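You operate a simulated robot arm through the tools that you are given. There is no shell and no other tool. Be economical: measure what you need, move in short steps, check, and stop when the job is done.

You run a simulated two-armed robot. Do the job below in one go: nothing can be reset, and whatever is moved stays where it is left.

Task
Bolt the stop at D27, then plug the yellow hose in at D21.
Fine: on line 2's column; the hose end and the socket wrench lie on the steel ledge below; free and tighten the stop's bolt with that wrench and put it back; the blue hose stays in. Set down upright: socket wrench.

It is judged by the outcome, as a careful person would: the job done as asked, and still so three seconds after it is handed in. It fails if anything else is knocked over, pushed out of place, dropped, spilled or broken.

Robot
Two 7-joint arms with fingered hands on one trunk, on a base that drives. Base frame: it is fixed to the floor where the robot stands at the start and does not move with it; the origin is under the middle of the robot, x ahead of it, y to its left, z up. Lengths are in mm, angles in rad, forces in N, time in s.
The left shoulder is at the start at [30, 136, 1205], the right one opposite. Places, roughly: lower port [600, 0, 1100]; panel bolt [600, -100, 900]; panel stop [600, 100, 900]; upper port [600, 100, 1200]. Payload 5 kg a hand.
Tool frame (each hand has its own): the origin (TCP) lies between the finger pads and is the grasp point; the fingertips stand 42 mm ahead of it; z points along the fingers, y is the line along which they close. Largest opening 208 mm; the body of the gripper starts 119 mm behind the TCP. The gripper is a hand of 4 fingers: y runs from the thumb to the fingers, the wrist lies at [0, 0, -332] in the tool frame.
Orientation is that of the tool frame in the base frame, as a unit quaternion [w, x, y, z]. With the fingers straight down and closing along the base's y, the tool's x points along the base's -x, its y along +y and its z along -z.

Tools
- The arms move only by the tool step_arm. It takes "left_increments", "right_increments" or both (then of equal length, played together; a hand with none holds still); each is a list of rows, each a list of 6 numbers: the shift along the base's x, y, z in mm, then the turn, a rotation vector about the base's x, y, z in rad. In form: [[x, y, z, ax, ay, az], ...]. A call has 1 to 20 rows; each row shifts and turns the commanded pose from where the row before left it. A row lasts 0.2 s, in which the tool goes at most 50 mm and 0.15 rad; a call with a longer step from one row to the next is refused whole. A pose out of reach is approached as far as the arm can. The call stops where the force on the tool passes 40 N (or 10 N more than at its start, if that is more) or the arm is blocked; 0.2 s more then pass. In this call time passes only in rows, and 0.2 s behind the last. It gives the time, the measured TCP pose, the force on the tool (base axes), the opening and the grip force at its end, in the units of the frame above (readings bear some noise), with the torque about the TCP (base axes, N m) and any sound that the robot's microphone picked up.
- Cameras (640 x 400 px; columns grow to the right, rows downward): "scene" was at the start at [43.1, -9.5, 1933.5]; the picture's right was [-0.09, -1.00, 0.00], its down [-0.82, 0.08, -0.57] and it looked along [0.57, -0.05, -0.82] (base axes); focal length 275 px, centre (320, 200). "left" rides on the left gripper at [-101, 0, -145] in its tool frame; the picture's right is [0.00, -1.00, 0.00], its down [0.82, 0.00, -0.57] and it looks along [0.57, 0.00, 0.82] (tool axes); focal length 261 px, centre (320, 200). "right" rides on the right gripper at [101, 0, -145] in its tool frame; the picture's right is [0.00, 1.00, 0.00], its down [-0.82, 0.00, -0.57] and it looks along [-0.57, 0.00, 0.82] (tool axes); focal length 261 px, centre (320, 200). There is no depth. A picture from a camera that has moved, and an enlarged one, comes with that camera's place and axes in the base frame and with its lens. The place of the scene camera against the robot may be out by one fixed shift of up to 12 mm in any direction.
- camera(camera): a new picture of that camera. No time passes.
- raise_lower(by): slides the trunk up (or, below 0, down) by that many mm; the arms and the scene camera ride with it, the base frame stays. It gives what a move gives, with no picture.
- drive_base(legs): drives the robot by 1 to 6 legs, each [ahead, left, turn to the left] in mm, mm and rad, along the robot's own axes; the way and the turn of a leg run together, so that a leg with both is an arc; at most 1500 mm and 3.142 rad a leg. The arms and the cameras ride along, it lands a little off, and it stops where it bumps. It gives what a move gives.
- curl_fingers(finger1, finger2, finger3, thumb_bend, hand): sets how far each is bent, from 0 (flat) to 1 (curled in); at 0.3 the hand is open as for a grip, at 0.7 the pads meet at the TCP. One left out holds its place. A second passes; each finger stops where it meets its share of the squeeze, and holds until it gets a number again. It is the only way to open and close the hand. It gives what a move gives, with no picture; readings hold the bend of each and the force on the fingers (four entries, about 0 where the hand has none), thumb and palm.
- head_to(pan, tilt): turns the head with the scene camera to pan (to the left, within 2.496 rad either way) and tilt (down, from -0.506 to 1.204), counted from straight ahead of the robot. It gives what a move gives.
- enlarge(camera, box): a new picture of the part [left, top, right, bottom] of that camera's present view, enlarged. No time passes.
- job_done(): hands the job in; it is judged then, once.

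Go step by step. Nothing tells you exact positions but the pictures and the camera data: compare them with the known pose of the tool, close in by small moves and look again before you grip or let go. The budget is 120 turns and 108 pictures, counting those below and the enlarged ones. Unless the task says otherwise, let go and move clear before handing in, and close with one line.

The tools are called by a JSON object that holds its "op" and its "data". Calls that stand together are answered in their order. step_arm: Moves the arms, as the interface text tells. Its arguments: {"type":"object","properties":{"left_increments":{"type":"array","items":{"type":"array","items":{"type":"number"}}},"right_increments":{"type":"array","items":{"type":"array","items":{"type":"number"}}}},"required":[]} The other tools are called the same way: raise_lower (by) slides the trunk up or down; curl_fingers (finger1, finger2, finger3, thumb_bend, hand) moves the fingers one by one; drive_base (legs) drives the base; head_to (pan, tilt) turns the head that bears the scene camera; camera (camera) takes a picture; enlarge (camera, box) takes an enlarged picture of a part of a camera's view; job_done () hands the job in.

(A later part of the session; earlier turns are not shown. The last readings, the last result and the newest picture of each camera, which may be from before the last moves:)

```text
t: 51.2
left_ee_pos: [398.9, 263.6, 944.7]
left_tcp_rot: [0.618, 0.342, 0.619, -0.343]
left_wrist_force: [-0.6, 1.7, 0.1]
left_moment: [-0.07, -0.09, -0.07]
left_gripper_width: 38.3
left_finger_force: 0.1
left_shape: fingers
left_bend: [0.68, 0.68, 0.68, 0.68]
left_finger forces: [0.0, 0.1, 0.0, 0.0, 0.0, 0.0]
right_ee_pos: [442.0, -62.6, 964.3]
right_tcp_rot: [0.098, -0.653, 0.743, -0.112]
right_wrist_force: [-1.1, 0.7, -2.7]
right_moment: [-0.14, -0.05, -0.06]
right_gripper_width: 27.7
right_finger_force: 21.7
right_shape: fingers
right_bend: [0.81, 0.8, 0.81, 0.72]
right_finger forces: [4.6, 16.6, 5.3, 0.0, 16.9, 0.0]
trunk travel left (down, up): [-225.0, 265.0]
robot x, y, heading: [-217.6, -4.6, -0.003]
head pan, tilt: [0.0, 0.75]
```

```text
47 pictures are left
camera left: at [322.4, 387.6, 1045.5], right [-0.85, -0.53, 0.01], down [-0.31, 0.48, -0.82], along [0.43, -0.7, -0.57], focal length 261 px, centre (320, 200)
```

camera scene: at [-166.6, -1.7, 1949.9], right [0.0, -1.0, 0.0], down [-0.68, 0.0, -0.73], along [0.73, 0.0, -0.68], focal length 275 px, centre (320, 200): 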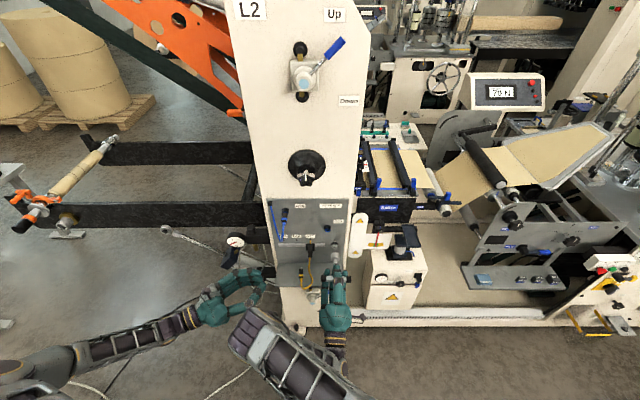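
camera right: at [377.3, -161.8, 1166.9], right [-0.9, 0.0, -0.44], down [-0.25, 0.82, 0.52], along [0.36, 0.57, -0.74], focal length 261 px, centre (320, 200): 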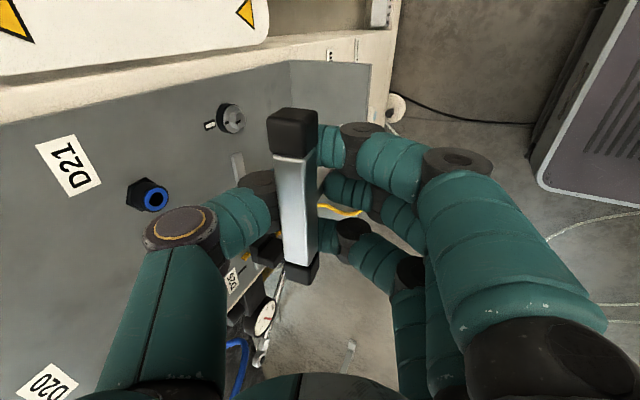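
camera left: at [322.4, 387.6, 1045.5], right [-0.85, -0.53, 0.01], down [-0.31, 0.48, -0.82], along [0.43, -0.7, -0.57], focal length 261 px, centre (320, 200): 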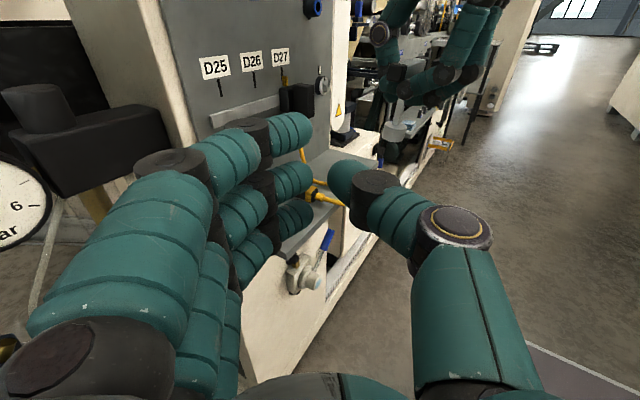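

{"op": "step_arm", "data": {"right_increments": [[20, 0, -10, 0, 0, 0], [20, 0, -10, 0, 0, 0], [20, -1, -12, 0, 0, 0], [18, -1, -12, 0, 0, 0]]}}

{"op": "enlarge", "data": {"camera": "left", "box": [290, 40, 440, 210]}}

{"op": "enlarge", "data": {"camera": "scene", "box": [280, 215, 360, 295]}}

```text
t: 52.2
left_ee_pos: [400.4, 261.9, 945.2]
left_tcp_rot: [0.618, 0.342, 0.62, -0.342]
left_wrist_force: [-0.5, -0.9, 0.1]
left_moment: [-0.03, 0.06, -0.05]
left_gripper_width: 38.3
left_finger_force: 0.0
left_shape: fingers
left_bend: [0.68, 0.68, 0.68, 0.68]
left_finger forces: [0.0, 0.1, 0.1, 0.0, 0.0, 0.1]
right_ee_pos: [521.2, -66.9, 919.1]
right_tcp_rot: [0.099, -0.653, 0.743, -0.112]
right_wrist_force: [0.2, -0.2, -2.4]
right_moment: [0.01, 0.06, 0.02]
right_gripper_width: 27.7
right_finger_force: 21.3
right_shape: fingers
right_bend: [0.81, 0.8, 0.81, 0.72]
right_finger forces: [4.5, 16.4, 5.1, 0.0, 16.9, 0.0]
trunk travel left (down, up): [-225.0, 265.0]
robot x, y, heading: [-219.7, -1.0, -0.001]
head pan, tilt: [0.0, 0.75]
```

```text
2.35 times, centred on (365, 125) of left
camera zoom: at [322.7, 385.8, 1046.3], right [-0.85, -0.53, 0.01], down [-0.31, 0.48, -0.82], along [0.43, -0.7, -0.57], focal length 613 px, centre (214, 376)
```

zoom: 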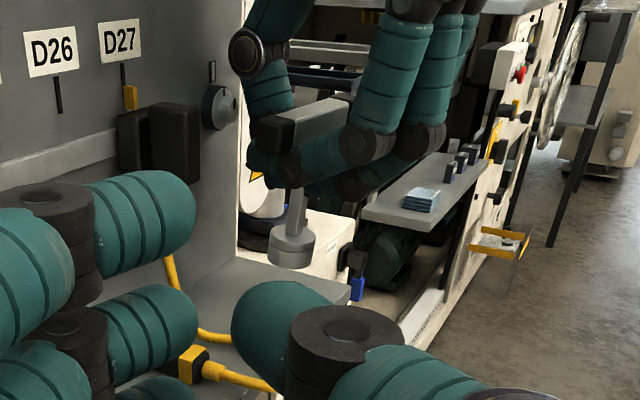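

```text
5.00 times, centred on (320, 255) of scene
camera zoom: at [-164.7, -2.5, 1949.7], right [0.0, -1.0, 0.0], down [-0.68, 0.0, -0.73], along [0.73, 0.0, -0.68], focal length 1375 px, centre (320, -75)
```

zoom: 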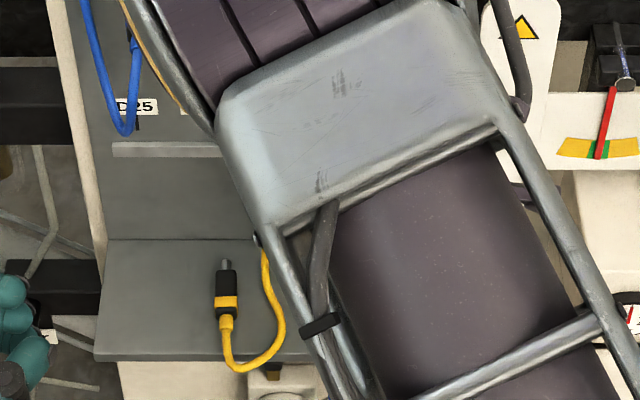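

{"op": "enlarge", "data": {"camera": "left", "box": [315, 75, 375, 160]}}

```text
4.71 times, centred on (345, 118) of left
camera zoom: at [322.7, 385.8, 1046.3], right [-0.85, -0.53, 0.01], down [-0.31, 0.48, -0.82], along [0.43, -0.7, -0.57], focal length 1227 px, centre (202, 588)
```

zoom: 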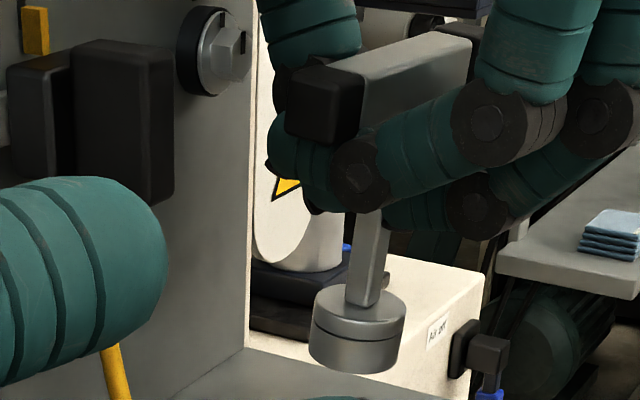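

The wrench is nearly upright, with ~0.05 rad tilt each way to correct; its base is ~32 mm above the ledge. Correct and lower gently.

{"op": "step_arm", "data": {"right_increments": [[-4, 0, 0, -0.05, 0.044, 0], [0, 0, -10, 0, 0, 0], [0, 0, -8, 0, 0, 0], [0, 0, -5, 0, 0, 0]]}}

{"op": "enlarge", "data": {"camera": "left", "box": [315, 75, 375, 160]}}

```text
t: 53.2
left_ee_pos: [399.3, 261.8, 946.0]
left_tcp_rot: [0.618, 0.342, 0.619, -0.342]
left_wrist_force: [-0.1, 0.6, -0.1]
left_moment: [0.01, 0.01, -0.03]
left_gripper_width: 38.3
left_finger_force: 0.0
left_shape: fingers
left_bend: [0.68, 0.68, 0.68, 0.68]
left_finger forces: [0.0, 0.0, 0.0, 0.0, 0.0, 0.0]
right_ee_pos: [516.5, -67.4, 896.6]
right_tcp_rot: [0.066, -0.657, 0.742, -0.116]
right_wrist_force: [-0.6, -0.6, -2.2]
right_moment: [0.08, 0.02, 0.01]
right_gripper_width: 27.6
right_finger_force: 21.2
right_shape: fingers
right_bend: [0.81, 0.8, 0.81, 0.72]
right_finger forces: [4.6, 16.3, 5.0, 0.1, 17.0, 0.0]
trunk travel left (down, up): [-225.0, 265.0]
robot x, y, heading: [-218.0, -1.0, -0.007]
head pan, tilt: [0.0, 0.75]
```

```text
4.71 times, centred on (345, 118) of left
camera zoom: at [322.3, 385.4, 1046.7], right [-0.85, -0.53, 0.0], down [-0.31, 0.48, -0.82], along [0.43, -0.7, -0.57], focal length 1227 px, centre (202, 588)
```

zoom: 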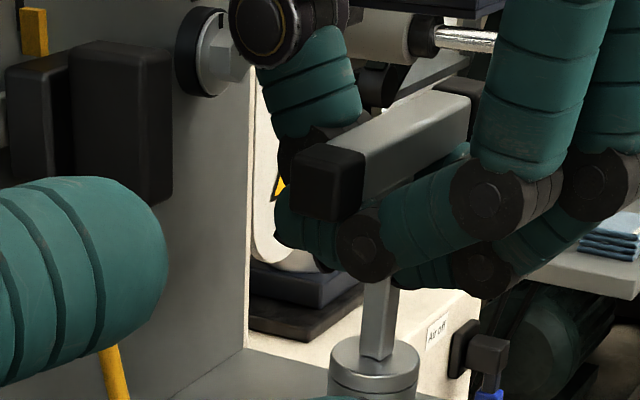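

It now reads upright. Lowering the last ~9 mm in small steps.

{"op": "step_arm", "data": {"right_increments": [[0, 0, -3, 0, 0, 0], [0, 0, -3, 0, 0, 0], [0, 0, -2, 0, 0, 0]]}}

{"op": "step_arm", "data": {"right_increments": [[0, 0, -1.5, 0, 0, 0]]}}

```text
t: 54.0
left_ee_pos: [399.3, 263.0, 946.2]
left_tcp_rot: [0.618, 0.342, 0.619, -0.342]
left_wrist_force: [-0.2, -0.9, 0.3]
left_moment: [-0.02, -0.01, -0.04]
left_gripper_width: 38.4
left_finger_force: 0.0
left_shape: fingers
left_bend: [0.68, 0.68, 0.68, 0.68]
left_finger forces: [0.0, 0.0, 0.0, 0.0, 0.0, 0.0]
right_ee_pos: [516.9, -67.9, 889.8]
right_tcp_rot: [0.066, -0.657, 0.742, -0.117]
right_wrist_force: [-2.6, -2.2, 3.8]
right_moment: [0.0, -0.21, 0.03]
right_gripper_width: 27.9
right_finger_force: 23.8
right_shape: fingers
right_bend: [0.81, 0.8, 0.81, 0.72]
right_finger forces: [4.0, 17.7, 4.7, 0.0, 20.9, 0.0]
trunk travel left (down, up): [-225.0, 265.0]
robot x, y, heading: [-219.1, 2.0, -0.003]
head pan, tilt: [0.0, 0.75]
```

```text
t: 54.4
left_ee_pos: [399.0, 262.2, 946.3]
left_tcp_rot: [0.619, 0.342, 0.619, -0.341]
left_wrist_force: [1.4, 0.2, -0.2]
left_moment: [-0.04, 0.03, -0.02]
left_gripper_width: 38.3
left_finger_force: 0.1
left_shape: fingers
left_bend: [0.68, 0.68, 0.68, 0.68]
left_finger forces: [0.1, 0.0, 0.0, 0.0, 0.0, 0.0]
right_ee_pos: [517.3, -65.8, 888.5]
right_tcp_rot: [0.067, -0.657, 0.741, -0.117]
right_wrist_force: [-2.5, -0.8, 14.6]
right_moment: [0.01, -0.3, -0.01]
right_gripper_width: 27.8
right_finger_force: 25.9
right_shape: fingers
right_bend: [0.81, 0.8, 0.81, 0.72]
right_finger forces: [3.6, 20.0, 4.2, 0.1, 24.9, 0.0]
trunk travel left (down, up): [-225.0, 265.0]
robot x, y, heading: [-218.5, -2.0, 0.002]
head pan, tilt: [0.0, 0.75]
```

Base is on the ledge (14 N). Opening the fingers gradually.

{"op": "step_arm", "data": {"right_increments": [[0, 0, 0.8, 0, 0, 0]]}}

{"op": "curl_fingers", "data": {"hand": "right", "finger1": 0.72, "finger2": 0.72, "finger3": 0.72, "thumb_bend": 0.69}}

{"op": "enlarge", "data": {"camera": "left", "box": [315, 75, 375, 160]}}

```text
t: 54.8
left_ee_pos: [399.3, 262.7, 946.6]
left_tcp_rot: [0.619, 0.342, 0.619, -0.342]
left_wrist_force: [0.2, 0.7, -0.9]
left_moment: [0.0, -0.02, -0.01]
left_gripper_width: 38.4
left_finger_force: 0.1
left_shape: fingers
left_bend: [0.68, 0.68, 0.68, 0.68]
left_finger forces: [0.0, 0.0, 0.1, 0.0, 0.0, 0.1]
right_ee_pos: [516.0, -68.2, 888.2]
right_tcp_rot: [0.067, -0.657, 0.742, -0.118]
right_wrist_force: [1.0, -1.8, 11.9]
right_moment: [0.01, -0.08, -0.06]
right_gripper_width: 27.8
right_finger_force: 23.2
right_shape: fingers
right_bend: [0.81, 0.8, 0.81, 0.72]
right_finger forces: [3.4, 18.3, 4.1, 0.0, 20.6, 0.1]
trunk travel left (down, up): [-225.0, 265.0]
robot x, y, heading: [-219.2, 1.2, -0.002]
head pan, tilt: [0.0, 0.75]
```

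```text
t: 55.8
left_ee_pos: [400.7, 262.4, 946.2]
left_tcp_rot: [0.618, 0.343, 0.62, -0.342]
left_wrist_force: [0.2, 0.5, 0.1]
left_moment: [-0.01, -0.04, 0.0]
left_gripper_width: 38.2
left_finger_force: 0.1
left_shape: fingers
left_bend: [0.68, 0.68, 0.68, 0.68]
left_finger forces: [0.0, 0.1, 0.0, 0.0, 0.1, 0.0]
right_ee_pos: [516.1, -67.1, 888.4]
right_tcp_rot: [0.066, -0.657, 0.742, -0.117]
right_wrist_force: [-5.4, -2.1, 8.0]
right_moment: [-0.01, 0.08, -0.02]
right_gripper_width: 32.7
right_finger_force: 9.2
right_shape: fingers
right_bend: [0.72, 0.72, 0.72, 0.68]
right_finger forces: [0.0, 10.5, 0.0, 0.0, 8.8, 0.1]
trunk travel left (down, up): [-225.0, 265.0]
robot x, y, heading: [-217.4, 1.8, 0.001]
head pan, tilt: [0.0, 0.75]
```

```text
4.71 times, centred on (345, 118) of left
camera zoom: at [321.5, 385.8, 1047.0], right [-0.85, -0.53, 0.0], down [-0.31, 0.48, -0.82], along [0.43, -0.7, -0.57], focal length 1227 px, centre (202, 588)
```

zoom: 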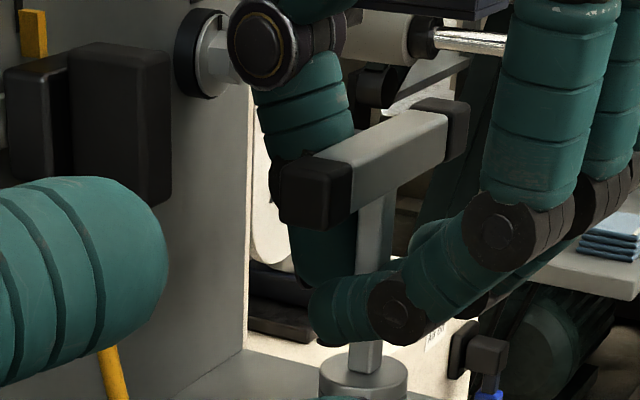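

{"op": "curl_fingers", "data": {"hand": "right", "finger1": 0.55, "finger2": 0.55, "finger3": 0.55}}

{"op": "enlarge", "data": {"camera": "left", "box": [315, 75, 375, 160]}}

```text
t: 56.8
left_ee_pos: [399.5, 261.9, 946.0]
left_tcp_rot: [0.619, 0.341, 0.62, -0.341]
left_wrist_force: [1.2, 0.4, -0.4]
left_moment: [0.02, -0.01, 0.02]
left_gripper_width: 38.4
left_finger_force: 0.0
left_shape: fingers
left_bend: [0.68, 0.68, 0.68, 0.68]
left_finger forces: [0.1, 0.0, 0.0, 0.1, 0.1, 0.0]
right_ee_pos: [514.9, -67.0, 889.0]
right_tcp_rot: [0.066, -0.656, 0.742, -0.116]
right_wrist_force: [0.3, -0.5, 0.7]
right_moment: [0.0, -0.01, -0.01]
right_gripper_width: 64.0
right_finger_force: 0.1
right_shape: fingers
right_bend: [0.55, 0.55, 0.55, 0.69]
right_finger forces: [0.0, 0.1, 0.1, 0.0, 0.7, 0.0]
trunk travel left (down, up): [-225.0, 265.0]
robot x, y, heading: [-220.5, 2.4, 0.0]
head pan, tilt: [0.0, 0.75]
```

```text
4.71 times, centred on (345, 118) of left
camera zoom: at [322.2, 385.8, 1046.5], right [-0.85, -0.53, 0.01], down [-0.31, 0.48, -0.82], along [0.43, -0.7, -0.57], focal length 1227 px, centre (202, 588)
```

zoom: 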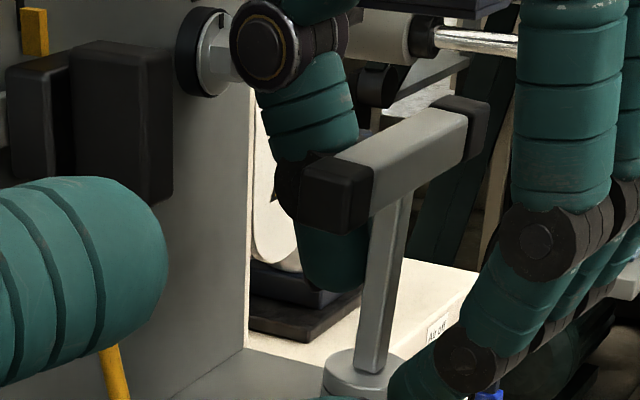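

The wrench is leaning slightly on the thumb. I'll open the thumb a little so it settles flat.

{"op": "curl_fingers", "data": {"hand": "right", "thumb_bend": 0.63}}

{"op": "enlarge", "data": {"camera": "left", "box": [315, 75, 375, 160]}}

```text
t: 57.8
left_ee_pos: [398.4, 262.6, 947.5]
left_tcp_rot: [0.618, 0.343, 0.619, -0.342]
left_wrist_force: [0.2, 0.4, 0.2]
left_moment: [-0.03, -0.01, 0.01]
left_gripper_width: 38.5
left_finger_force: 0.0
left_shape: fingers
left_bend: [0.68, 0.68, 0.68, 0.68]
left_finger forces: [0.0, 0.0, 0.0, 0.0, 0.1, 0.1]
right_ee_pos: [514.5, -68.4, 888.2]
right_tcp_rot: [0.065, -0.657, 0.742, -0.117]
right_wrist_force: [-10.4, -0.4, -2.2]
right_moment: [-0.03, -0.48, -0.03]
right_gripper_width: 72.8
right_finger_force: 5.1
right_shape: fingers
right_bend: [0.55, 0.55, 0.55, 0.63]
right_finger forces: [0.1, 0.0, 0.1, 0.0, 10.8, 0.0]
trunk travel left (down, up): [-225.0, 265.0]
robot x, y, heading: [-221.3, 1.8, -0.003]
head pan, tilt: [0.0, 0.75]
```

```text
4.71 times, centred on (345, 118) of left
camera zoom: at [321.6, 385.8, 1046.8], right [-0.85, -0.53, 0.0], down [-0.31, 0.48, -0.82], along [0.43, -0.7, -0.57], focal length 1227 px, centre (202, 588)
```

zoom: 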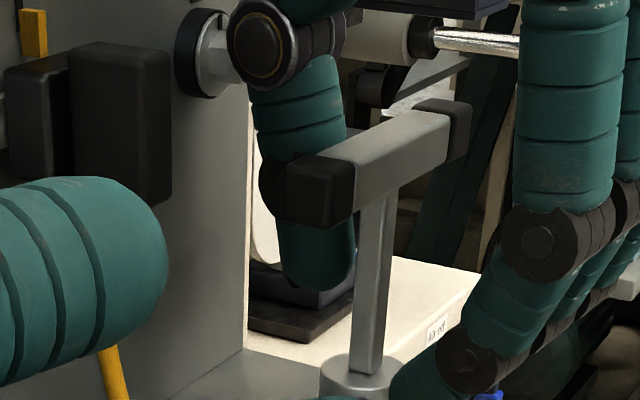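

The wrench now stands upright and free; only the thumb knuckle presses on the bolt. Ease back 2 mm and lift straight up.

{"op": "step_arm", "data": {"right_increments": [[-2, 0, 0, 0, 0, 0], [0, 0, 8, 0, 0, 0], [-0.5, 0, 10, 0, 0, 0], [-0.5, 0, 10, 0, 0, 0]]}}

{"op": "enlarge", "data": {"camera": "left", "box": [315, 75, 375, 160]}}

```text
t: 58.8
left_ee_pos: [398.6, 262.2, 945.0]
left_tcp_rot: [0.618, 0.342, 0.62, -0.342]
left_wrist_force: [0.6, 0.1, -0.2]
left_moment: [-0.01, -0.03, 0.0]
left_gripper_width: 38.2
left_finger_force: 0.0
left_shape: fingers
left_bend: [0.68, 0.68, 0.68, 0.68]
left_finger forces: [0.1, 0.1, 0.1, 0.0, 0.0, 0.0]
right_ee_pos: [513.4, -66.7, 916.8]
right_tcp_rot: [0.066, -0.656, 0.742, -0.117]
right_wrist_force: [-0.1, 0.0, -0.6]
right_moment: [0.03, -0.02, -0.02]
right_gripper_width: 75.5
right_finger_force: 0.1
right_shape: fingers
right_bend: [0.55, 0.55, 0.55, 0.63]
right_finger forces: [0.0, 0.1, 0.0, 0.0, 0.0, 0.0]
trunk travel left (down, up): [-225.0, 265.0]
robot x, y, heading: [-218.4, 2.6, -0.001]
head pan, tilt: [0.0, 0.75]
```

```text
4.71 times, centred on (345, 118) of left
camera zoom: at [322.1, 385.8, 1046.7], right [-0.85, -0.53, 0.0], down [-0.31, 0.48, -0.82], along [0.43, -0.7, -0.57], focal length 1227 px, centre (202, 588)
```

zoom: 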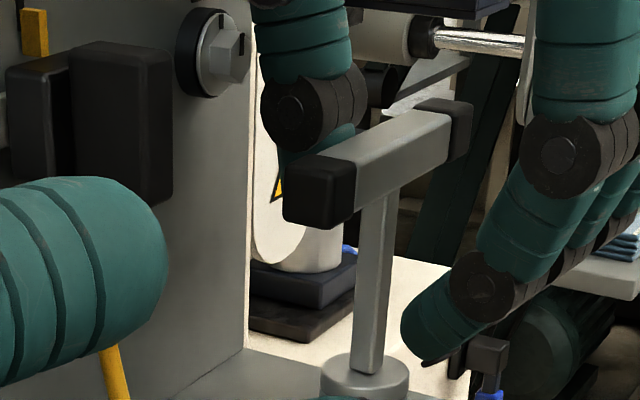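

Free of contact and the wrench stands. Continue lifting, then retreat backward and up.

{"op": "step_arm", "data": {"right_increments": [[0, 0, 12, 0, 0, 0], [0, 0, 15, 0, 0, 0], [0, 0, 15, 0, 0, 0], [-2, 0, 20, 0, 0, 0], [-10, 0, 20, 0, 0, 0], [-25, 0, 20, 0, 0, 0], [-40, -10, 20, 0, 0, 0], [-40, -20, 10, 0, 0, 0], [-40, -30, 0, 0, 0, 0], [-40, -30, 0, 0, 0, 0]]}}

{"op": "enlarge", "data": {"camera": "scene", "box": [265, 200, 365, 300]}}

{"op": "camera", "data": {"camera": "right"}}

```text
t: 61.0
left_ee_pos: [399.1, 261.1, 946.4]
left_tcp_rot: [0.618, 0.344, 0.62, -0.341]
left_wrist_force: [-0.5, -0.7, 0.6]
left_moment: [0.09, 0.07, 0.06]
left_gripper_width: 38.1
left_finger_force: 0.1
left_shape: fingers
left_bend: [0.68, 0.68, 0.68, 0.68]
left_finger forces: [0.0, 0.0, 0.0, 0.0, 0.0, 0.1]
right_ee_pos: [314.1, -158.2, 1047.7]
right_tcp_rot: [0.067, -0.657, 0.742, -0.117]
right_wrist_force: [-0.9, -1.1, 0.1]
right_moment: [0.15, -0.06, 0.05]
right_gripper_width: 76.0
right_finger_force: 0.0
right_shape: fingers
right_bend: [0.55, 0.55, 0.55, 0.63]
right_finger forces: [0.0, 0.0, 0.0, 0.1, 0.1, 0.0]
trunk travel left (down, up): [-225.0, 265.0]
robot x, y, heading: [-220.7, 2.8, 0.001]
head pan, tilt: [0.0, 0.75]
```

```text
4.00 times, centred on (315, 250) of scene
camera zoom: at [-167.2, -5.6, 1949.9], right [0.0, -1.0, 0.0], down [-0.68, 0.0, -0.73], along [0.73, 0.0, -0.68], focal length 1100 px, centre (340, 0)
```

zoom: 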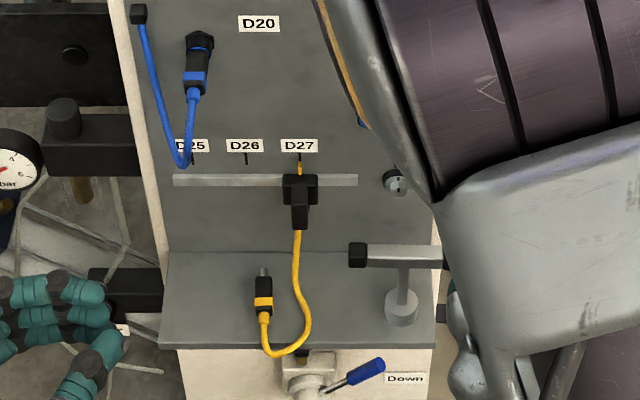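

```text
37 pictures are left
camera right: at [265.8, -245.6, 1193.4], right [-0.96, 0.11, -0.26], down [-0.04, 0.86, 0.51], along [0.28, 0.5, -0.82], focal length 261 px, centre (320, 200)
```

right: 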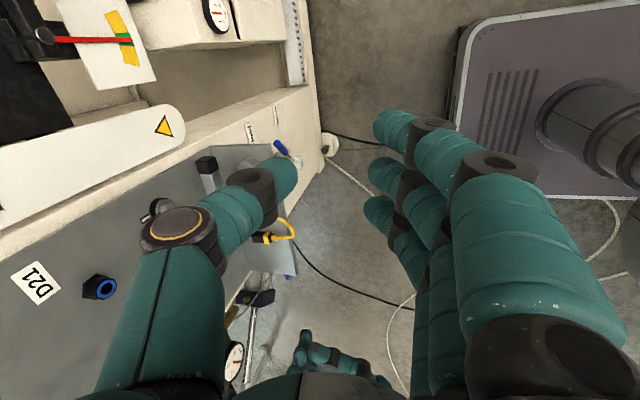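

The wrench stands on the ledge and the stop and bolt look good. The plug lies along x at about (547, 90, 801), nose towards the panel. I'll turn the right hand straight down with fingers closing along y, and take the left hand aside.

{"op": "step_arm", "data": {"right_increments": [[5, 5, 0, 0.044, 0.128, 0], [5, 5, 0, 0.044, 0.128, 0], [10, 12, 0, 0, 0, -0.1457], [10, 12, 0, 0, 0, -0.1457], [10, 12, 0, 0, 0, -0.1457], [10, 12, 0, 0, 0, -0.1457], [10, 12, 0, 0, 0, -0.1457], [10, 12, 0, 0, 0, -0.1457], [10, 12, 0, 0, 0, -0.1457], [10, 12, 0, 0, 0, -0.1457], [10, 12, 0, 0, 0, -0.1457], [10, 12, 0, 0, 0, -0.1457]], "left_increments": [[-10, 25, 0, 0, 0, 0], [-10, 25, 0, 0, 0, 0], [-10, 25, 0, 0, 0, 0], [-10, 25, 0, 0, 0, 0], [-10, 25, 0, 0, 0, 0], [-10, 25, 0, 0, 0, 0], [0, 20, 0, 0, 0, 0], [0, 0, 0, 0, 0, 0], [0, 0, 0, 0, 0, 0], [0, 0, 0, 0, 0, 0], [0, 0, 0, 0, 0, 0], [0, 0, 0, 0, 0, 0]]}}

{"op": "curl_fingers", "data": {"hand": "right", "finger1": 0.62, "finger2": 0.62, "finger3": 0.62, "thumb_bend": 0.65}}

{"op": "camera", "data": {"camera": "right"}}

```text
t: 63.6
left_ee_pos: [339.8, 432.2, 945.2]
left_tcp_rot: [0.619, 0.342, 0.619, -0.342]
left_wrist_force: [1.0, 0.1, -0.5]
left_moment: [-0.01, -0.02, -0.01]
left_gripper_width: 38.2
left_finger_force: 0.1
left_shape: fingers
left_bend: [0.68, 0.68, 0.68, 0.68]
left_finger forces: [0.0, 0.1, 0.0, 0.1, 0.0, 0.0]
right_ee_pos: [425.0, -25.6, 1048.1]
right_tcp_rot: [-0.001, 0.006, 1.0, 0.0]
right_wrist_force: [0.6, 0.4, -0.5]
right_moment: [-0.01, 0.09, -0.02]
right_gripper_width: 76.0
right_finger_force: 0.0
right_shape: fingers
right_bend: [0.55, 0.55, 0.55, 0.63]
right_finger forces: [0.0, 0.1, 0.0, 0.0, 0.1, 0.1]
trunk travel left (down, up): [-225.0, 265.0]
robot x, y, heading: [-216.3, -1.6, -0.004]
head pan, tilt: [0.0, 0.75]
```

```text
t: 64.6
left_ee_pos: [340.3, 432.9, 945.4]
left_tcp_rot: [0.618, 0.342, 0.62, -0.342]
left_wrist_force: [-0.7, 0.1, 0.7]
left_moment: [0.02, -0.03, 0.01]
left_gripper_width: 38.2
left_finger_force: 0.1
left_shape: fingers
left_bend: [0.68, 0.68, 0.68, 0.68]
left_finger forces: [0.0, 0.0, 0.0, 0.1, 0.0, 0.0]
right_ee_pos: [425.3, -26.1, 1047.5]
right_tcp_rot: [-0.001, 0.005, 1.0, 0.001]
right_wrist_force: [0.1, 0.1, -0.3]
right_moment: [0.01, 0.03, 0.02]
right_gripper_width: 56.3
right_finger_force: 0.1
right_shape: fingers
right_bend: [0.62, 0.62, 0.62, 0.65]
right_finger forces: [0.0, 0.0, 0.0, 0.0, 0.1, 0.1]
trunk travel left (down, up): [-225.0, 265.0]
robot x, y, heading: [-218.3, -1.9, -0.0]
head pan, tilt: [0.0, 0.75]
```

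```text
36 pictures are left
camera right: at [325.1, -25.0, 1192.6], right [0.01, 1.0, 0.0], down [0.82, -0.01, 0.57], along [0.57, -0.01, -0.82], focal length 261 px, centre (320, 200)
```

right: 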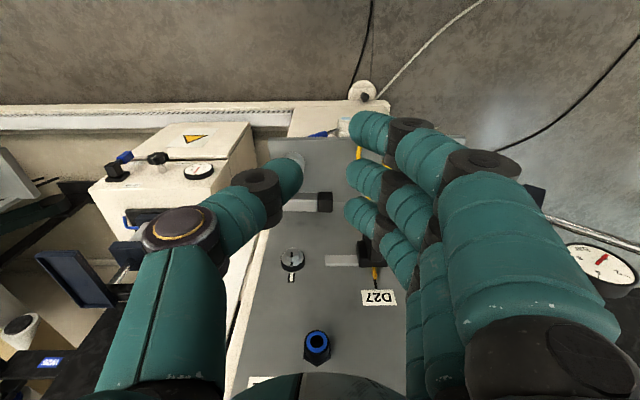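

The right hand straight down would put its body into the blue hose loop, so I'll lean it 0.45 rad with the wrist to the right, then move above the plug.

{"op": "step_arm", "data": {"right_increments": [[5, 38, -42, 0.15, 0, 0], [5, 38, -42, 0.15, 0, 0], [5, 38, -42, 0.15, 0, 0], [33, 0, 0, 0, 0, 0], [33, 0, 0, 0, 0, 0], [31, 0, -20, 0, 0, 0]]}}

{"op": "camera", "data": {"camera": "right"}}

{"op": "camera", "data": {"camera": "scene"}}

```text
refused: row 1 steps farther than a row can; nothing moved
```

```text
35 pictures are left
camera right: at [325.1, -25.0, 1192.6], right [0.01, 1.0, 0.0], down [0.82, -0.01, 0.57], along [0.57, -0.01, -0.82], focal length 261 px, centre (320, 200)
```

right: 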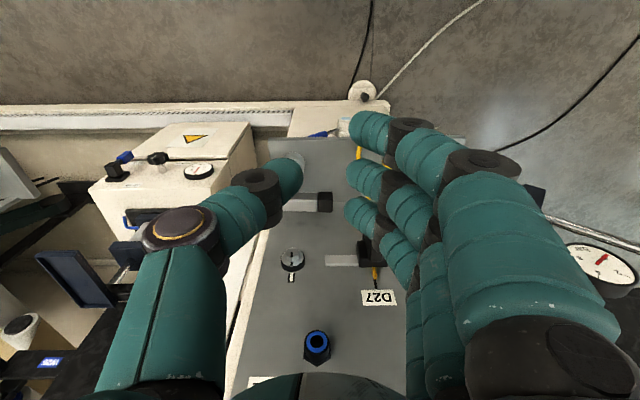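

```text
34 pictures are left
camera scene: at [-165.8, -2.6, 1949.8], right [0.0, -1.0, 0.0], down [-0.68, 0.0, -0.73], along [0.73, 0.0, -0.68], focal length 275 px, centre (320, 200)
```

scene: 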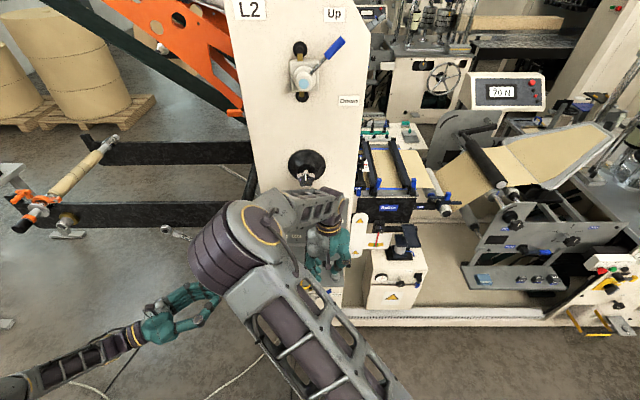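

The step was slightly too long; repeating with shorter rows.

{"op": "step_arm", "data": {"right_increments": [[4, 28, -32, 0.11, 0, 0], [4, 28, -32, 0.11, 0, 0], [4, 28, -32, 0.11, 0, 0], [4, 28, -32, 0.12, 0, 0], [33, 2, 0, 0, 0, 0], [33, 2, 0, 0, 0, 0], [30, 0, -10, 0, 0, 0]]}}

{"op": "camera", "data": {"camera": "right"}}

{"op": "camera", "data": {"camera": "left"}}

```text
t: 66.2
left_ee_pos: [341.3, 432.0, 944.2]
left_tcp_rot: [0.618, 0.342, 0.62, -0.342]
left_wrist_force: [0.6, -0.4, -0.7]
left_moment: [-0.04, -0.03, -0.04]
left_gripper_width: 38.4
left_finger_force: 0.0
left_shape: fingers
left_bend: [0.68, 0.68, 0.68, 0.68]
left_finger forces: [0.0, 0.1, 0.0, 0.0, 0.0, 0.1]
right_ee_pos: [538.5, 89.2, 909.2]
right_tcp_rot: [-0.002, 0.004, 0.974, 0.225]
right_wrist_force: [0.1, 0.3, 0.1]
right_moment: [-0.03, 0.08, 0.05]
right_gripper_width: 56.0
right_finger_force: 0.2
right_shape: fingers
right_bend: [0.62, 0.62, 0.62, 0.65]
right_finger forces: [0.0, 0.1, 0.0, 0.0, 0.4, 0.0]
trunk travel left (down, up): [-225.0, 265.0]
robot x, y, heading: [-219.3, -2.8, 0.0]
head pan, tilt: [0.0, 0.75]
```

```text
33 pictures are left
camera right: at [438.1, 27.3, 1040.1], right [0.01, 0.9, 0.44], down [0.82, -0.26, 0.51], along [0.57, 0.35, -0.74], focal length 261 px, centre (320, 200)
```

right: 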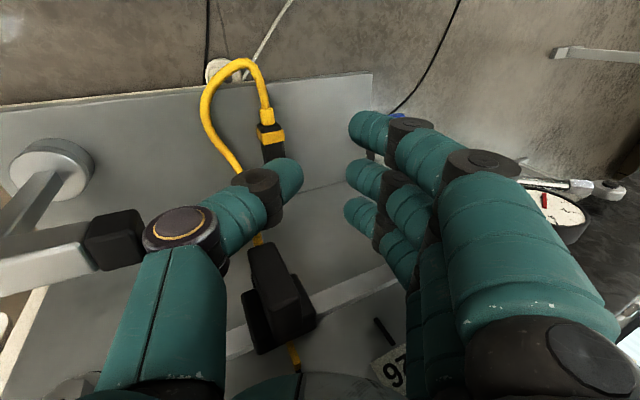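

```text
32 pictures are left
camera left: at [263.7, 555.5, 1045.8], right [-0.85, -0.53, 0.01], down [-0.31, 0.48, -0.82], along [0.43, -0.7, -0.57], focal length 261 px, centre (320, 200)
```

left: 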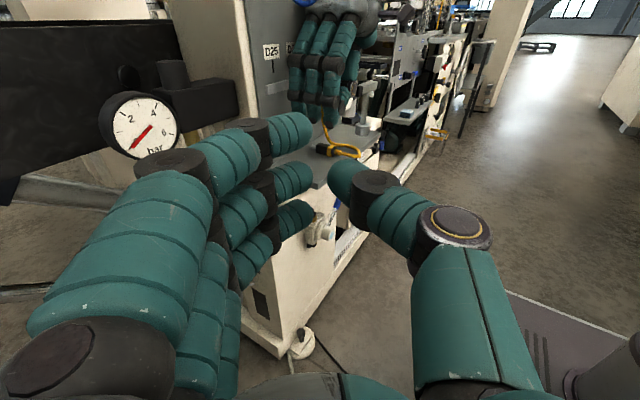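

The plug's ring is at (528, 90) and the body runs to x≈560. My approach axis is off by the lean, so I shift to (530, 55, 877) and then advance along the tool axis to just above the ledge.

{"op": "step_arm", "data": {"right_increments": [[-4, -17, -16, 0, 0, 0], [-4, -17, -16, 0, 0, 0], [0, 5, -10, 0, 0, 0], [0, 5, -10, 0, 0, 0], [0, 4, -8, 0, 0, 0]]}}

{"op": "camera", "data": {"camera": "right"}}

```text
t: 67.4
left_ee_pos: [339.7, 430.9, 944.0]
left_tcp_rot: [0.618, 0.342, 0.62, -0.341]
left_wrist_force: [0.0, 0.1, 0.9]
left_moment: [0.0, -0.02, 0.02]
left_gripper_width: 38.2
left_finger_force: 0.0
left_shape: fingers
left_bend: [0.68, 0.68, 0.68, 0.68]
left_finger forces: [0.0, 0.0, 0.0, 0.1, 0.0, 0.0]
right_ee_pos: [531.6, 69.3, 851.7]
right_tcp_rot: [0.0, 0.004, 0.975, 0.224]
right_wrist_force: [0.6, -0.4, 4.8]
right_moment: [-0.14, -0.07, 0.0]
right_gripper_width: 54.7
right_finger_force: 1.7
right_shape: fingers
right_bend: [0.62, 0.62, 0.62, 0.65]
right_finger forces: [0.1, 0.0, 0.1, 0.0, 4.4, 0.0]
trunk travel left (down, up): [-225.0, 265.0]
robot x, y, heading: [-224.3, -1.6, -0.003]
head pan, tilt: [0.0, 0.75]
```

```text
31 pictures are left
camera right: at [429.8, 7.1, 981.9], right [0.01, 0.9, 0.44], down [0.82, -0.26, 0.51], along [0.57, 0.35, -0.74], focal length 261 px, centre (320, 200)
```

right: 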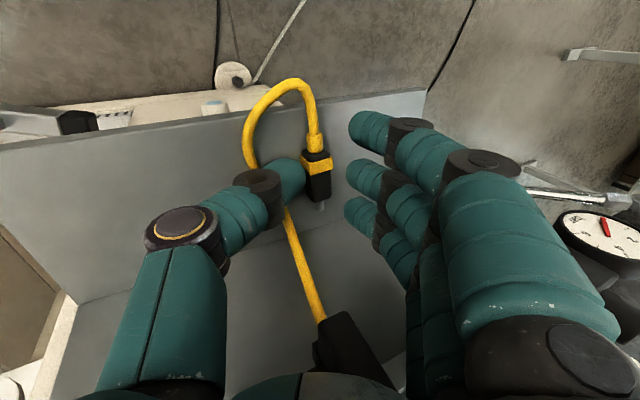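

The plug is between thumb and fingertips and level with the tips. Close fingers to grip.

{"op": "curl_fingers", "data": {"hand": "right", "finger1": 0.72, "finger2": 0.72, "finger3": 0.72, "thumb_bend": 0.66}}

{"op": "enlarge", "data": {"camera": "right", "box": [220, 80, 440, 260]}}

```text
t: 68.4
left_ee_pos: [340.6, 431.8, 946.4]
left_tcp_rot: [0.618, 0.342, 0.62, -0.342]
left_wrist_force: [0.8, -0.8, 0.3]
left_moment: [0.0, 0.01, -0.01]
left_gripper_width: 38.1
left_finger_force: 0.0
left_shape: fingers
left_bend: [0.68, 0.68, 0.68, 0.68]
left_finger forces: [0.0, 0.1, 0.0, 0.1, 0.0, 0.0]
right_ee_pos: [530.6, 69.1, 850.4]
right_tcp_rot: [-0.001, 0.004, 0.975, 0.224]
right_wrist_force: [0.0, 0.8, -1.1]
right_moment: [-0.09, 0.01, 0.06]
right_gripper_width: 33.9
right_finger_force: 0.2
right_shape: fingers
right_bend: [0.72, 0.72, 0.72, 0.66]
right_finger forces: [0.1, 0.1, 0.5, 0.0, 0.1, 0.1]
trunk travel left (down, up): [-225.0, 265.0]
robot x, y, heading: [-221.0, 0.9, -0.0]
head pan, tilt: [0.0, 0.75]
```

```text
2.22 times, centred on (330, 170) of right
camera zoom: at [429.4, 7.4, 981.2], right [0.01, 0.9, 0.44], down [0.82, -0.26, 0.51], along [0.57, 0.35, -0.74], focal length 579 px, centre (298, 267)
```

zoom: 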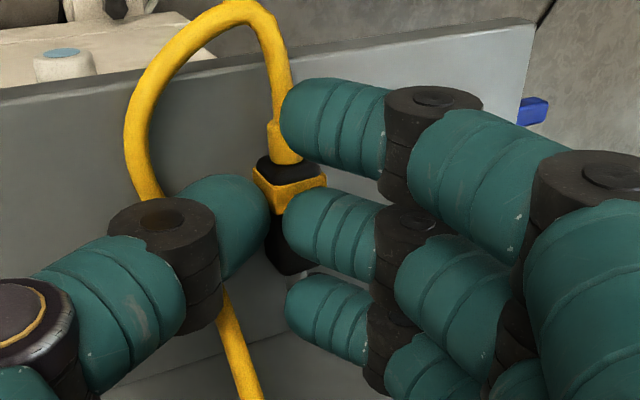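

The forward-most finger lies beyond the plug's nose and would block insertion, so I'll open one finger and check it is that one, and shift back 8 mm.

{"op": "step_arm", "data": {"right_increments": [[-8, 0, 0, 0, 0, 0]]}}

{"op": "curl_fingers", "data": {"hand": "right", "finger3": 0.4}}

{"op": "enlarge", "data": {"camera": "right", "box": [220, 80, 440, 260]}}

```text
t: 68.8
left_ee_pos: [339.8, 432.9, 946.3]
left_tcp_rot: [0.619, 0.341, 0.621, -0.34]
left_wrist_force: [-0.2, -0.5, 0.0]
left_moment: [-0.05, 0.0, 0.02]
left_gripper_width: 38.4
left_finger_force: 0.0
left_shape: fingers
left_bend: [0.68, 0.68, 0.68, 0.68]
left_finger forces: [0.1, 0.0, 0.1, 0.0, 0.0, 0.1]
right_ee_pos: [520.7, 67.6, 849.3]
right_tcp_rot: [-0.001, 0.005, 0.974, 0.225]
right_wrist_force: [0.0, 0.7, 2.3]
right_moment: [-0.05, -0.02, 0.02]
right_gripper_width: 33.7
right_finger_force: 0.5
right_shape: fingers
right_bend: [0.72, 0.72, 0.72, 0.66]
right_finger forces: [0.0, 0.1, 0.3, 0.0, 0.7, 0.0]
trunk travel left (down, up): [-225.0, 265.0]
robot x, y, heading: [-220.6, -0.2, 0.0]
head pan, tilt: [0.0, 0.75]
```

```text
t: 69.8
left_ee_pos: [339.8, 431.1, 946.1]
left_tcp_rot: [0.618, 0.342, 0.619, -0.342]
left_wrist_force: [-0.5, 0.2, -0.3]
left_moment: [-0.02, 0.01, 0.0]
left_gripper_width: 38.4
left_finger_force: 0.1
left_shape: fingers
left_bend: [0.68, 0.68, 0.68, 0.68]
left_finger forces: [0.0, 0.1, 0.0, 0.0, 0.0, 0.1]
right_ee_pos: [521.7, 69.1, 851.5]
right_tcp_rot: [0.0, 0.004, 0.974, 0.225]
right_wrist_force: [-0.5, -0.1, 0.6]
right_moment: [-0.01, 0.0, -0.01]
right_gripper_width: 33.9
right_finger_force: 0.4
right_shape: fingers
right_bend: [0.72, 0.72, 0.4, 0.66]
right_finger forces: [0.0, 0.1, 0.0, 0.0, 0.3, 0.1]
trunk travel left (down, up): [-225.0, 265.0]
robot x, y, heading: [-217.0, 1.0, -0.005]
head pan, tilt: [0.0, 0.75]
```

```text
2.22 times, centred on (330, 170) of right
camera zoom: at [421.5, 7.5, 981.1], right [0.01, 0.9, 0.44], down [0.82, -0.26, 0.51], along [0.57, 0.35, -0.74], focal length 579 px, centre (298, 267)
```

zoom: 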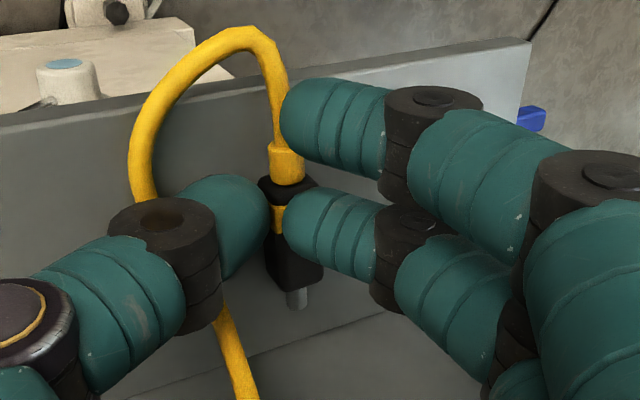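

That is the right one. Now pinch the plug between finger 2 and thumb.

{"op": "curl_fingers", "data": {"hand": "right", "finger2": 0.85, "thumb_bend": 0.72}}

{"op": "curl_fingers", "data": {"hand": "right", "finger1": 0.78}}

{"op": "enlarge", "data": {"camera": "right", "box": [220, 80, 440, 260]}}

```text
t: 70.8
left_ee_pos: [340.2, 432.1, 945.8]
left_tcp_rot: [0.619, 0.342, 0.619, -0.342]
left_wrist_force: [-0.5, 0.6, 0.0]
left_moment: [0.04, 0.01, 0.01]
left_gripper_width: 38.5
left_finger_force: 0.1
left_shape: fingers
left_bend: [0.68, 0.68, 0.68, 0.68]
left_finger forces: [0.1, 0.0, 0.0, 0.0, 0.0, 0.1]
right_ee_pos: [521.6, 70.2, 849.4]
right_tcp_rot: [-0.001, 0.004, 0.975, 0.224]
right_wrist_force: [-0.2, 0.1, 0.3]
right_moment: [0.0, 0.05, 0.05]
right_gripper_width: 30.4
right_finger_force: 0.1
right_shape: fingers
right_bend: [0.72, 0.75, 0.4, 0.69]
right_finger forces: [0.1, 0.1, 0.0, 0.1, 0.0, 0.0]
trunk travel left (down, up): [-225.0, 265.0]
robot x, y, heading: [-219.7, 2.0, -0.001]
head pan, tilt: [0.0, 0.75]
```

```text
t: 71.8
left_ee_pos: [340.5, 433.0, 946.0]
left_tcp_rot: [0.618, 0.342, 0.62, -0.342]
left_wrist_force: [-0.6, 1.0, 0.6]
left_moment: [0.03, 0.03, -0.01]
left_gripper_width: 38.5
left_finger_force: 0.1
left_shape: fingers
left_bend: [0.68, 0.68, 0.68, 0.68]
left_finger forces: [0.0, 0.1, 0.0, 0.0, 0.0, 0.0]
right_ee_pos: [521.9, 68.9, 850.7]
right_tcp_rot: [-0.001, 0.004, 0.974, 0.225]
right_wrist_force: [-0.9, 1.3, 0.0]
right_moment: [0.02, 0.02, 0.0]
right_gripper_width: 26.5
right_finger_force: 0.0
right_shape: fingers
right_bend: [0.78, 0.75, 0.4, 0.69]
right_finger forces: [0.1, 0.1, 0.1, 0.1, 0.0, 0.0]
trunk travel left (down, up): [-225.0, 265.0]
robot x, y, heading: [-222.6, -1.7, 0.004]
head pan, tilt: [0.0, 0.75]
```

```text
2.22 times, centred on (330, 170) of right
camera zoom: at [421.5, 7.5, 981.1], right [0.01, 0.9, 0.44], down [0.82, -0.26, 0.51], along [0.57, 0.35, -0.74], focal length 579 px, centre (298, 267)
```

zoom: 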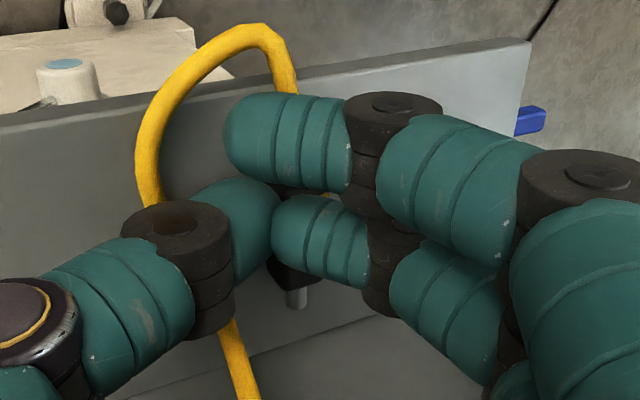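

The tips closed just above the plug rather than around it. I'll reopen, reduce the lean, and go lower.

{"op": "curl_fingers", "data": {"hand": "right", "finger1": 0.6, "finger2": 0.6, "thumb_bend": 0.61}}

{"op": "step_arm", "data": {"right_increments": [[1, 3, 4, -0.09, 0, 0], [2, 6, 2, -0.09, 0, 0], [0, 1, -5, 0, 0, 0], [0, 1, -4, 0, 0, 0], [0, 1, -4, 0, 0, 0]]}}

{"op": "enlarge", "data": {"camera": "right", "box": [220, 80, 440, 260]}}

```text
t: 72.8
left_ee_pos: [339.6, 432.2, 945.5]
left_tcp_rot: [0.619, 0.342, 0.619, -0.342]
left_wrist_force: [0.1, 0.8, -0.4]
left_moment: [-0.01, -0.03, 0.02]
left_gripper_width: 38.4
left_finger_force: 0.0
left_shape: fingers
left_bend: [0.68, 0.68, 0.68, 0.68]
left_finger forces: [0.0, 0.1, 0.1, 0.1, 0.0, 0.0]
right_ee_pos: [522.7, 69.5, 850.7]
right_tcp_rot: [0.0, 0.004, 0.975, 0.224]
right_wrist_force: [1.0, 1.2, 16.1]
right_moment: [0.01, -0.05, 0.01]
right_gripper_width: 58.7
right_finger_force: 7.2
right_shape: fingers
right_bend: [0.6, 0.6, 0.4, 0.64]
right_finger forces: [0.1, 0.1, 0.0, 0.0, 14.7, 0.1]
trunk travel left (down, up): [-225.0, 265.0]
robot x, y, heading: [-220.6, 3.5, -0.002]
head pan, tilt: [0.0, 0.75]
```

```text
t: 73.9
left_ee_pos: [339.1, 430.4, 945.1]
left_tcp_rot: [0.619, 0.342, 0.619, -0.343]
left_wrist_force: [0.5, -0.4, -0.1]
left_moment: [0.0, 0.0, -0.01]
left_gripper_width: 38.2
left_finger_force: 0.1
left_shape: fingers
left_bend: [0.68, 0.68, 0.68, 0.68]
left_finger forces: [0.0, 0.1, 0.0, 0.1, 0.0, 0.0]
right_ee_pos: [529.1, 77.8, 851.1]
right_tcp_rot: [0.004, 0.005, 0.991, 0.134]
right_wrist_force: [-4.4, -1.9, 20.8]
right_moment: [-0.52, 0.41, -0.08]
right_gripper_width: 62.1
right_finger_force: 10.8
right_shape: fingers
right_bend: [0.6, 0.6, 0.4, 0.63]
right_finger forces: [0.1, 0.0, 0.0, 0.1, 21.5, 0.1]
trunk travel left (down, up): [-225.0, 265.0]
robot x, y, heading: [-221.4, -0.3, 0.003]
head pan, tilt: [0.0, 0.75]
stopped in row 5 (right hand): the force on the tool passed its limit at 43 N (the readings are from after the stop); the commanded pose is now the measured one
```

```text
2.22 times, centred on (330, 170) of right
camera zoom: at [426.6, 41.3, 990.3], right [0.01, 0.96, 0.27], down [0.82, -0.16, 0.55], along [0.58, 0.21, -0.79], focal length 579 px, centre (298, 267)
```

zoom: 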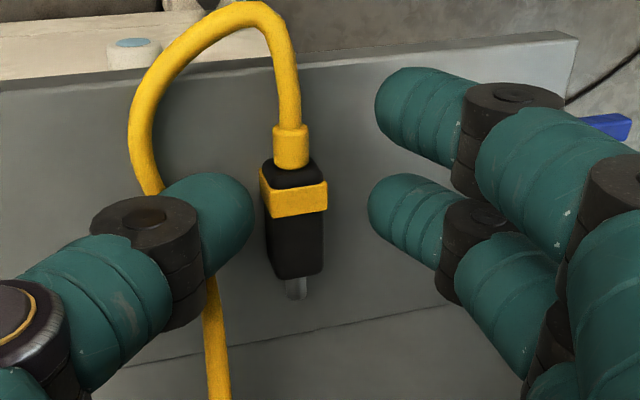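

The thumb touched the ledge. Raise slightly, pre-close so the tip gap just spans the plug, then lower to light contact.

{"op": "step_arm", "data": {"right_increments": [[0, 0, 6, 0, 0, 0]]}}

{"op": "curl_fingers", "data": {"hand": "right", "finger1": 0.66, "finger2": 0.66, "thumb_bend": 0.65}}

{"op": "step_arm", "data": {"right_increments": [[2, 1, -4, 0, 0, 0], [2, 1, -3, 0, 0, 0], [0, 1, -3, 0, 0, 0]]}}

{"op": "enlarge", "data": {"camera": "right", "box": [220, 80, 440, 260]}}

```text
t: 74.3
left_ee_pos: [339.7, 431.7, 946.4]
left_tcp_rot: [0.619, 0.342, 0.619, -0.342]
left_wrist_force: [-0.6, -0.4, 0.2]
left_moment: [0.01, 0.02, 0.03]
left_gripper_width: 38.5
left_finger_force: 0.1
left_shape: fingers
left_bend: [0.68, 0.68, 0.68, 0.68]
left_finger forces: [0.1, 0.0, 0.0, 0.0, 0.0, 0.0]
right_ee_pos: [526.2, 78.9, 855.0]
right_tcp_rot: [0.002, 0.004, 0.991, 0.134]
right_wrist_force: [0.2, 0.5, 2.3]
right_moment: [-0.05, 0.0, -0.02]
right_gripper_width: 66.3
right_finger_force: 1.4
right_shape: fingers
right_bend: [0.6, 0.6, 0.4, 0.62]
right_finger forces: [0.0, 0.1, 0.1, 0.0, 1.8, 0.1]
trunk travel left (down, up): [-225.0, 265.0]
robot x, y, heading: [-218.5, -1.8, -0.001]
head pan, tilt: [0.0, 0.75]
```

```text
t: 75.3
left_ee_pos: [340.7, 430.7, 945.8]
left_tcp_rot: [0.618, 0.342, 0.619, -0.342]
left_wrist_force: [0.1, -0.8, -0.2]
left_moment: [-0.03, 0.03, -0.01]
left_gripper_width: 38.3
left_finger_force: 0.1
left_shape: fingers
left_bend: [0.68, 0.68, 0.68, 0.68]
left_finger forces: [0.0, 0.0, 0.0, 0.0, 0.1, 0.0]
right_ee_pos: [527.7, 78.4, 855.5]
right_tcp_rot: [0.002, 0.005, 0.991, 0.135]
right_wrist_force: [0.1, 0.1, -0.4]
right_moment: [0.0, -0.03, -0.01]
right_gripper_width: 47.8
right_finger_force: 0.1
right_shape: fingers
right_bend: [0.66, 0.66, 0.4, 0.65]
right_finger forces: [0.0, 0.1, 0.0, 0.0, 0.0, 0.0]
trunk travel left (down, up): [-225.0, 265.0]
robot x, y, heading: [-221.6, -0.7, -0.004]
head pan, tilt: [0.0, 0.75]
```

```text
t: 76.1
left_ee_pos: [339.3, 430.6, 946.9]
left_tcp_rot: [0.618, 0.343, 0.619, -0.342]
left_wrist_force: [0.8, -0.1, 0.0]
left_moment: [0.01, -0.01, 0.03]
left_gripper_width: 38.1
left_finger_force: 0.1
left_shape: fingers
left_bend: [0.68, 0.68, 0.68, 0.68]
left_finger forces: [0.0, 0.0, 0.0, 0.0, 0.1, 0.0]
right_ee_pos: [532.5, 80.5, 847.7]
right_tcp_rot: [0.003, 0.005, 0.991, 0.135]
right_wrist_force: [-1.5, -8.6, 21.8]
right_moment: [-0.71, 0.2, 0.03]
right_gripper_width: 44.7
right_finger_force: 11.2
right_shape: fingers
right_bend: [0.66, 0.66, 0.4, 0.66]
right_finger forces: [0.1, 0.0, 0.0, 0.0, 22.3, 0.1]
trunk travel left (down, up): [-225.0, 265.0]
robot x, y, heading: [-220.6, 3.4, 0.005]
head pan, tilt: [0.0, 0.75]
```

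```text
2.22 times, centred on (330, 170) of right
camera zoom: at [430.5, 42.8, 986.5], right [0.01, 0.96, 0.27], down [0.82, -0.16, 0.55], along [0.58, 0.21, -0.79], focal length 579 px, centre (298, 267)
```

zoom: 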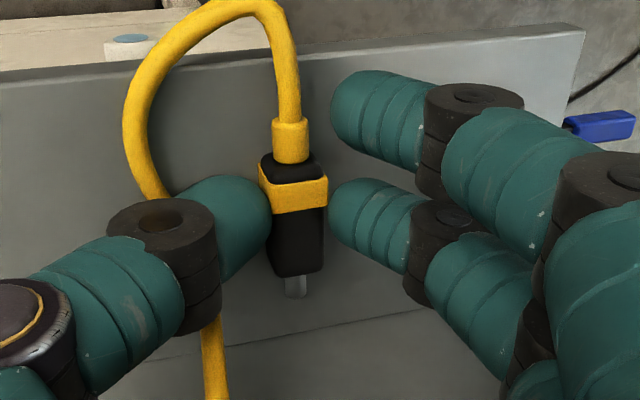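

The thumb now sits beside the plug at ledge level with finger 2 opposite. Ease up 2 mm and close.

{"op": "step_arm", "data": {"right_increments": [[0, 0, 2.5, 0, 0, 0]]}}

{"op": "curl_fingers", "data": {"hand": "right", "finger2": 0.85, "thumb_bend": 0.67}}

{"op": "enlarge", "data": {"camera": "right", "box": [220, 80, 440, 260]}}

```text
t: 76.5
left_ee_pos: [338.9, 431.0, 946.5]
left_tcp_rot: [0.619, 0.342, 0.62, -0.341]
left_wrist_force: [0.3, -0.6, 0.7]
left_moment: [0.01, 0.02, 0.02]
left_gripper_width: 38.2
left_finger_force: 0.0
left_shape: fingers
left_bend: [0.68, 0.68, 0.68, 0.68]
left_finger forces: [0.0, 0.0, 0.1, 0.0, 0.0, 0.0]
right_ee_pos: [533.0, 82.0, 848.7]
right_tcp_rot: [0.002, 0.005, 0.991, 0.135]
right_wrist_force: [1.8, -3.4, 12.0]
right_moment: [-0.35, -0.11, 0.1]
right_gripper_width: 45.2
right_finger_force: 6.4
right_shape: fingers
right_bend: [0.66, 0.66, 0.4, 0.66]
right_finger forces: [0.1, 0.0, 0.0, 0.1, 11.7, 0.1]
trunk travel left (down, up): [-225.0, 265.0]
robot x, y, heading: [-219.8, 0.0, -0.007]
head pan, tilt: [0.0, 0.75]
```

```text
t: 77.5
left_ee_pos: [339.9, 430.6, 945.6]
left_tcp_rot: [0.618, 0.342, 0.619, -0.342]
left_wrist_force: [-0.4, -0.3, 0.0]
left_moment: [0.01, -0.01, 0.0]
left_gripper_width: 38.3
left_finger_force: 0.0
left_shape: fingers
left_bend: [0.68, 0.68, 0.68, 0.68]
left_finger forces: [0.0, 0.1, 0.1, 0.1, 0.0, 0.0]
right_ee_pos: [530.8, 81.3, 848.4]
right_tcp_rot: [0.002, 0.005, 0.991, 0.135]
right_wrist_force: [-1.8, 4.8, 13.0]
right_moment: [0.31, 0.05, 0.0]
right_gripper_width: 45.2
right_finger_force: 17.2
right_shape: fingers
right_bend: [0.66, 0.72, 0.4, 0.67]
right_finger forces: [0.0, 21.0, 0.0, 0.0, 13.3, 0.1]
trunk travel left (down, up): [-225.0, 265.0]
robot x, y, heading: [-219.4, 0.8, -0.001]
head pan, tilt: [0.0, 0.75]
```

```text
2.22 times, centred on (330, 170) of right
camera zoom: at [430.0, 44.5, 987.5], right [0.01, 0.96, 0.27], down [0.82, -0.16, 0.55], along [0.58, 0.21, -0.79], focal length 579 px, centre (298, 267)
```

zoom: 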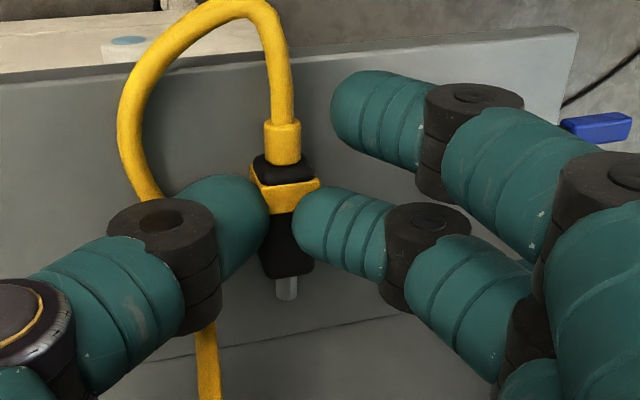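

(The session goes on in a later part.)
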